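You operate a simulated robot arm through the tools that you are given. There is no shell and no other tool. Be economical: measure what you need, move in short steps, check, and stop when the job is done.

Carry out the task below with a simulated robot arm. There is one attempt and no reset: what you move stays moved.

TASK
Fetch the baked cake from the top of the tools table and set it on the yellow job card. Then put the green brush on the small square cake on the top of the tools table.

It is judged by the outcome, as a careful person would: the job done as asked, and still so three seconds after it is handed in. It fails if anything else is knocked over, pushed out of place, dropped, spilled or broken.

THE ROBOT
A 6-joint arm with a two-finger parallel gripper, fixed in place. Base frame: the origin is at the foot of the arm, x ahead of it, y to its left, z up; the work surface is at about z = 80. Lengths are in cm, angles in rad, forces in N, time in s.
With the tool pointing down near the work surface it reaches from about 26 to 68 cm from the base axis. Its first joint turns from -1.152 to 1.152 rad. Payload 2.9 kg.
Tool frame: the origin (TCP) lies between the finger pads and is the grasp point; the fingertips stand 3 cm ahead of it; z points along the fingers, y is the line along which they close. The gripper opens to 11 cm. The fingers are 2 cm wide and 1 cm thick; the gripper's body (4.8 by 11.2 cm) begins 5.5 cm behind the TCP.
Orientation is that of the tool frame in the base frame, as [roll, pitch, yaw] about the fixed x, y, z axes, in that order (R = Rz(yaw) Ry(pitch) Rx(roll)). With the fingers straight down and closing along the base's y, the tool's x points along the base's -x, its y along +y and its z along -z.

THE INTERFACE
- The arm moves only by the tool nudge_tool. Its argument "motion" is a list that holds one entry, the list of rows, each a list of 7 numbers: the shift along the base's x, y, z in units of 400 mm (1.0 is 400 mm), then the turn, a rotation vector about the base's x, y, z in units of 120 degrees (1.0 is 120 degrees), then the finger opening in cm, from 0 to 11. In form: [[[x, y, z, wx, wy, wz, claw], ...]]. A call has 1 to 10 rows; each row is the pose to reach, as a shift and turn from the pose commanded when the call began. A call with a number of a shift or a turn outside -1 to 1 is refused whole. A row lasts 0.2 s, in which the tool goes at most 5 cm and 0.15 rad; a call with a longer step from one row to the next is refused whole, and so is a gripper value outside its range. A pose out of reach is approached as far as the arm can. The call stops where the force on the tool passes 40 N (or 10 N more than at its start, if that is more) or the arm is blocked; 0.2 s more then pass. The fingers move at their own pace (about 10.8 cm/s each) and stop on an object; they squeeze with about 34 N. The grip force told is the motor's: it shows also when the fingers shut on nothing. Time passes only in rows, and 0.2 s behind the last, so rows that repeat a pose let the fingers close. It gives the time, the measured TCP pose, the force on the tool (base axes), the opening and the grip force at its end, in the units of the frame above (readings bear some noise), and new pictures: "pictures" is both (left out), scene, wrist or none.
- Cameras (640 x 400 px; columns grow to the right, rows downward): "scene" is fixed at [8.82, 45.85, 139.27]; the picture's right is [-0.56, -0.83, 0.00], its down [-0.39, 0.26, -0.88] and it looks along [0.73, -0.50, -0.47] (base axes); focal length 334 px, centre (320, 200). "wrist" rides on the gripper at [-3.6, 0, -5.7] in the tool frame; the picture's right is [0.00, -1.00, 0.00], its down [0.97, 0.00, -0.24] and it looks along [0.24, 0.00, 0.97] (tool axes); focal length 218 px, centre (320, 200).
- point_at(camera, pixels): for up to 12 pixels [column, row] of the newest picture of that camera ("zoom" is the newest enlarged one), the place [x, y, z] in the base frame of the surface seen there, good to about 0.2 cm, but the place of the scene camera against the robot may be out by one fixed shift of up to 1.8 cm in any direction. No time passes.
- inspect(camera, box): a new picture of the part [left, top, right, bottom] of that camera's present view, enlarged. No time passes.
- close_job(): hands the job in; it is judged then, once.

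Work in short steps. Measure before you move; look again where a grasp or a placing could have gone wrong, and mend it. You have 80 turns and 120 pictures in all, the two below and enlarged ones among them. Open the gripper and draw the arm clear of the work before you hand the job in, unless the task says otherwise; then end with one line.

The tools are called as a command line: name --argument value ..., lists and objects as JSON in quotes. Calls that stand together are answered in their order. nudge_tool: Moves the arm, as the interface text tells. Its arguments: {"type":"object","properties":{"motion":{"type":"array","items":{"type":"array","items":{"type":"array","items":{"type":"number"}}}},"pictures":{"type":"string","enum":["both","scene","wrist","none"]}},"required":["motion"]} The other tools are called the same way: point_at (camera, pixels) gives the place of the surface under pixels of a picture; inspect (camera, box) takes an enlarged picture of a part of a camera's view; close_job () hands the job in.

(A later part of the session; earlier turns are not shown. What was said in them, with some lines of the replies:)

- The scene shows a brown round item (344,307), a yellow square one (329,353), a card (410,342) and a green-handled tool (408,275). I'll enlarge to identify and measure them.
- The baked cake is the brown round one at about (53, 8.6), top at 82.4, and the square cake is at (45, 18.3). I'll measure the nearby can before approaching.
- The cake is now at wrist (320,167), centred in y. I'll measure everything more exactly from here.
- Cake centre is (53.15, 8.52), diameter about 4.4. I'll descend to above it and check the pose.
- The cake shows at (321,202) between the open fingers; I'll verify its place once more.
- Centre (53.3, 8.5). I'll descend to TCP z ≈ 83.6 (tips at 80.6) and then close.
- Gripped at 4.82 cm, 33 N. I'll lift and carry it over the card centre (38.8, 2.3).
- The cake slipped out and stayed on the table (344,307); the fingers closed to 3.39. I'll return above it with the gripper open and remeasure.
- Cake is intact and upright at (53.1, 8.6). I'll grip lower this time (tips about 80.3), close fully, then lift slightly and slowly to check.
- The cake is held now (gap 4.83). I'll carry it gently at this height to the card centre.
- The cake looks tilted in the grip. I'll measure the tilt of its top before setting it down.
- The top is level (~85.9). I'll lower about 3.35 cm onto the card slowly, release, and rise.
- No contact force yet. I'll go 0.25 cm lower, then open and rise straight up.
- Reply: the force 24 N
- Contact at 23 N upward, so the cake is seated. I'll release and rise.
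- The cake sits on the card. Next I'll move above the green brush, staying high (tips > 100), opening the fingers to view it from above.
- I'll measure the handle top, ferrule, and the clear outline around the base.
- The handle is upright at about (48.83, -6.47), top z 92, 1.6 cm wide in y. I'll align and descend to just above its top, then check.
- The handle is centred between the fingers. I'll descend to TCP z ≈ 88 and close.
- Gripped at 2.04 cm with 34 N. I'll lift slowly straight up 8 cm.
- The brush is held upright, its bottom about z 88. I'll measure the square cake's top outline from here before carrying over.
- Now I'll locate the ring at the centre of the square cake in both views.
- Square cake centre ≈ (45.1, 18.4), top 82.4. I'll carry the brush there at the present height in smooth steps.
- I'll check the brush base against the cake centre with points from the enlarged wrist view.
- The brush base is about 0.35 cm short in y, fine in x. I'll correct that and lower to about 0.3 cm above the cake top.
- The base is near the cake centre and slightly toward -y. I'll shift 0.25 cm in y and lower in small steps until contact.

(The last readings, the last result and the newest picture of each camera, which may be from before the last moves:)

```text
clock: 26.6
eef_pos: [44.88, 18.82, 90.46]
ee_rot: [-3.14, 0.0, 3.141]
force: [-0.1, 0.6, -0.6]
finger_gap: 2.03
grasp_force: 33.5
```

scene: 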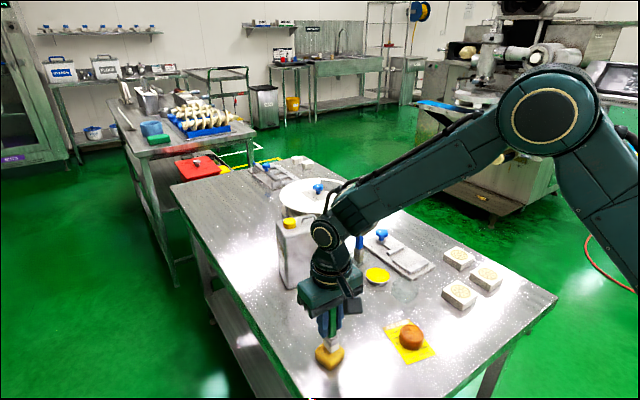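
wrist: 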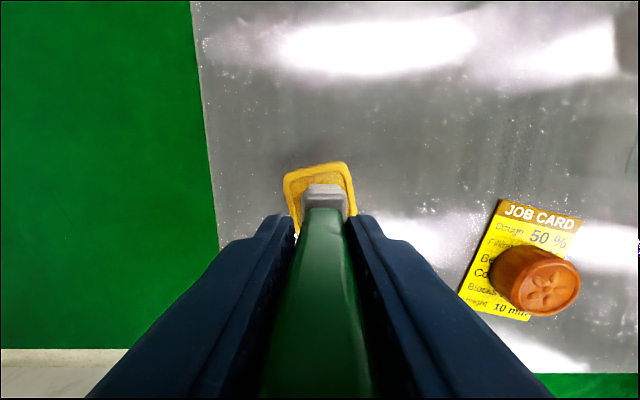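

No contact yet, so I'll go another 0.2 cm.

nudge_tool --motion '[[[0, 0, -0.0025, 0, 0, 0, 0], [0, 0, -0.005, 0, 0, 0, 0], [0, 0, -0.005, 0, 0, 0, 0]]]' --pictures "none"

inspect --camera "scene" --box '[300, 300, 360, 375]'

```text
clock: 27.4
eef_pos: [45.03, 18.75, 90.34]
ee_rot: [3.141, -0.002, 3.141]
force: [-0.2, -0.1, -0.3]
finger_gap: 2.05
grasp_force: 33.9
```

```text
5.33 times, centred on (330, 338) of scene
```

zoom: 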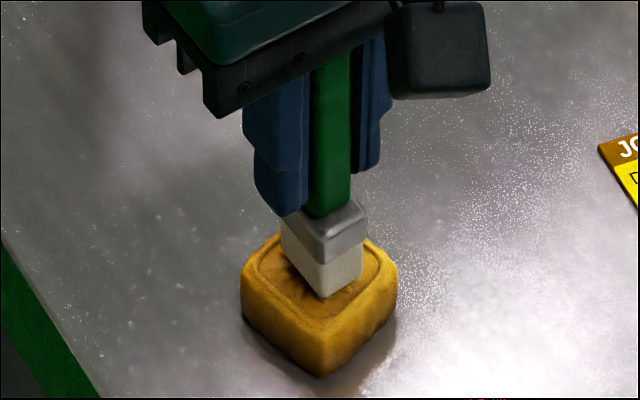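

It's well centred now and nearly touching. I'll keep lowering slightly.

nudge_tool --motion '[[[0, 0, -0.0025, 0, 0, 0, 0], [0, 0, -0.004, 0, 0, 0, 0], [0, 0, -0.004, 0, 0, 0, 0]]]' --pictures "none"

```text
clock: 28.2
eef_pos: [45.0, 18.8, 90.15]
ee_rot: [-3.141, 0.0, -3.141]
force: [-0.1, 0.1, -0.9]
finger_gap: 2.02
grasp_force: 34.3
```

nudge_tool --motion '[[[0, 0, -0.0025, 0, 0, 0, 0], [0, 0, -0.004, 0, 0, 0, 0], [0, 0, -0.004, 0, 0, 0, 0]]]' --pictures "none"

inspect --camera "scene" --box '[310, 325, 350, 375]'

```text
clock: 29.0
eef_pos: [44.94, 18.77, 90.16]
ee_rot: [3.141, 0.002, 3.141]
force: [-1.4, -0.4, 6.8]
finger_gap: 2.06
grasp_force: 34.1
```

```text
8.00 times, centred on (330, 350) of scene
```

zoom: 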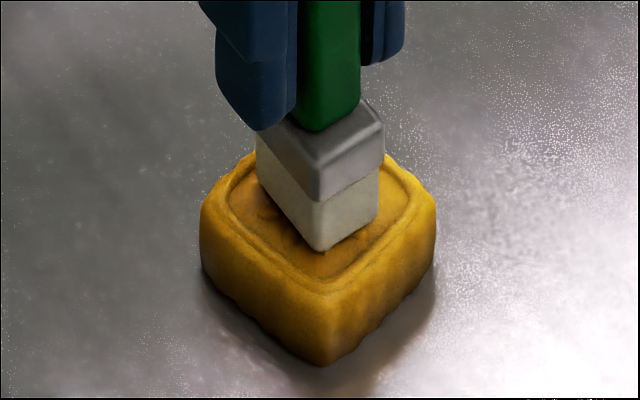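

Contact at 7 N, upright and centred. I'll open gently, hold to let it settle, and look.

nudge_tool --motion '[[[0, 0, 0, 0, 0, 0, 1.9], [0, 0, 0, 0, 0, 0, 2.3], [0, 0, 0, 0, 0, 0, 2.8], [0, 0, 0, 0, 0, 0, 4], [0, 0, 0, 0, 0, 0, 5.5], [0, 0, 0, 0, 0, 0, 5.5]]]'

inspect --camera "scene" --box '[300, 300, 360, 375]'

```text
clock: 30.4
eef_pos: [44.98, 18.87, 89.99]
ee_rot: [-3.141, 0.001, 3.141]
force: [0.7, 0.6, 1.3]
finger_gap: 5.49
grasp_force: 0.1
```

scene: 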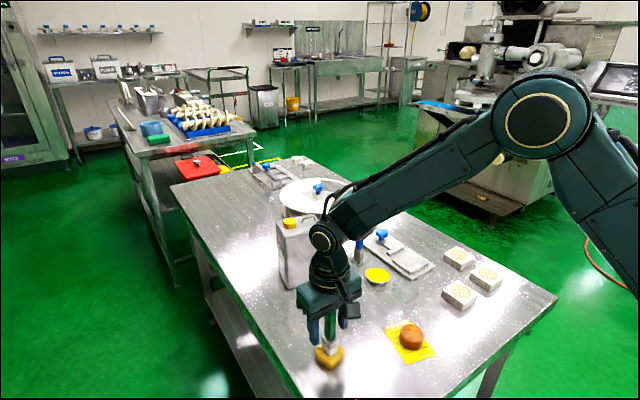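
wrist: 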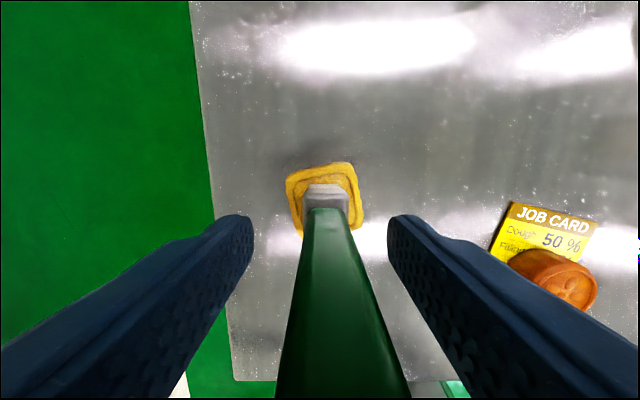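

```text
5.33 times, centred on (330, 338) of scene
```

zoom: 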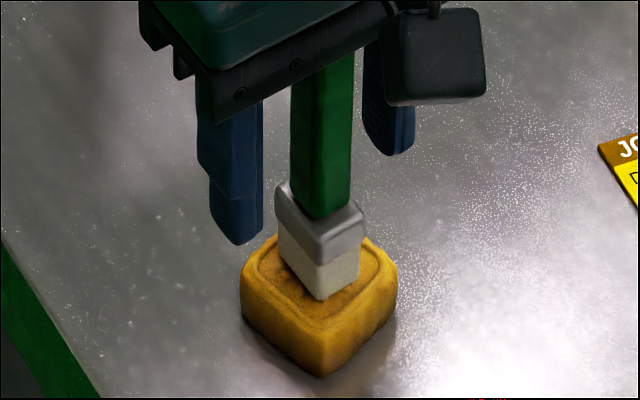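

The brush stands on its own. I'll rise straight up and clear.

nudge_tool --motion '[[[0, 0, 0.03, 0, 0, 0, 5.5], [0, 0, 0.09, 0, 0, 0, 5.5], [0, 0, 0.17, 0, 0, 0, 5.5], [0, 0, 0.27, 0, 0, 0, 5.5], [0, 0, 0.37, 0, 0, 0, 5.5], [0, 0, 0.47, 0, 0, 0, 5.5], [0, -0.1, 0.52, 0, 0, 0, 5.5], [0, -0.2, 0.52, 0, 0, 0, 5.5], [0, -0.2, 0.52, 0, 0, 0, 5.5]]]'

inspect --camera "scene" --box '[280, 230, 480, 380]'

```text
clock: 32.4
eef_pos: [44.87, 10.54, 110.72]
ee_rot: [-3.141, -0.001, -3.141]
force: [0.5, 0.1, -0.3]
finger_gap: 5.52
grasp_force: 0.1
```

scene: 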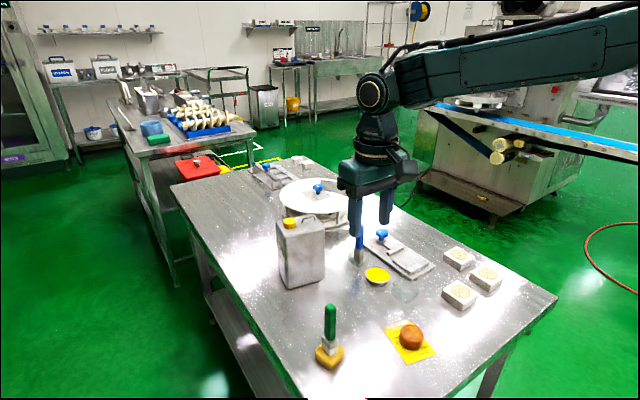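
wrist: 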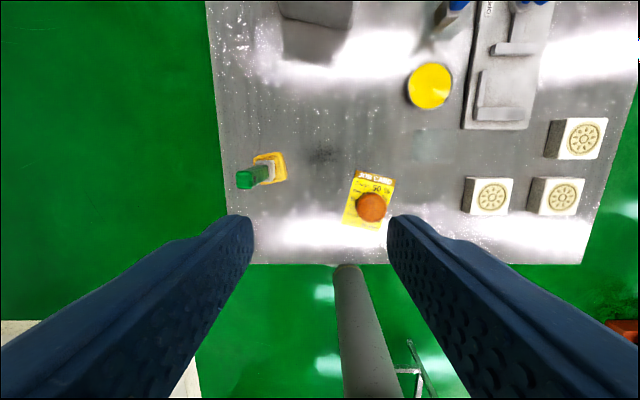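

```text
2.67 times, centred on (380, 305) of scene
```

zoom: 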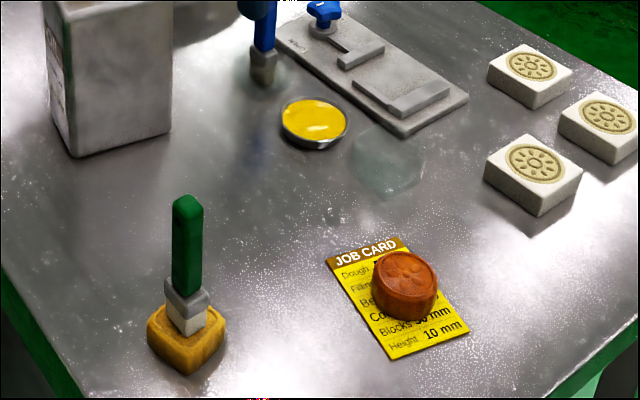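

Both the baked cake on the card and the brush on the square cake are in place, and nothing else has moved. Handing in.

close_job

```text
The job is handed in.
```

The baked cake is on the yellow job card and the green brush stands upright on the small square cake; the first grip on the baked cake slipped, but it stayed upright on the table and nothing else was disturbed.
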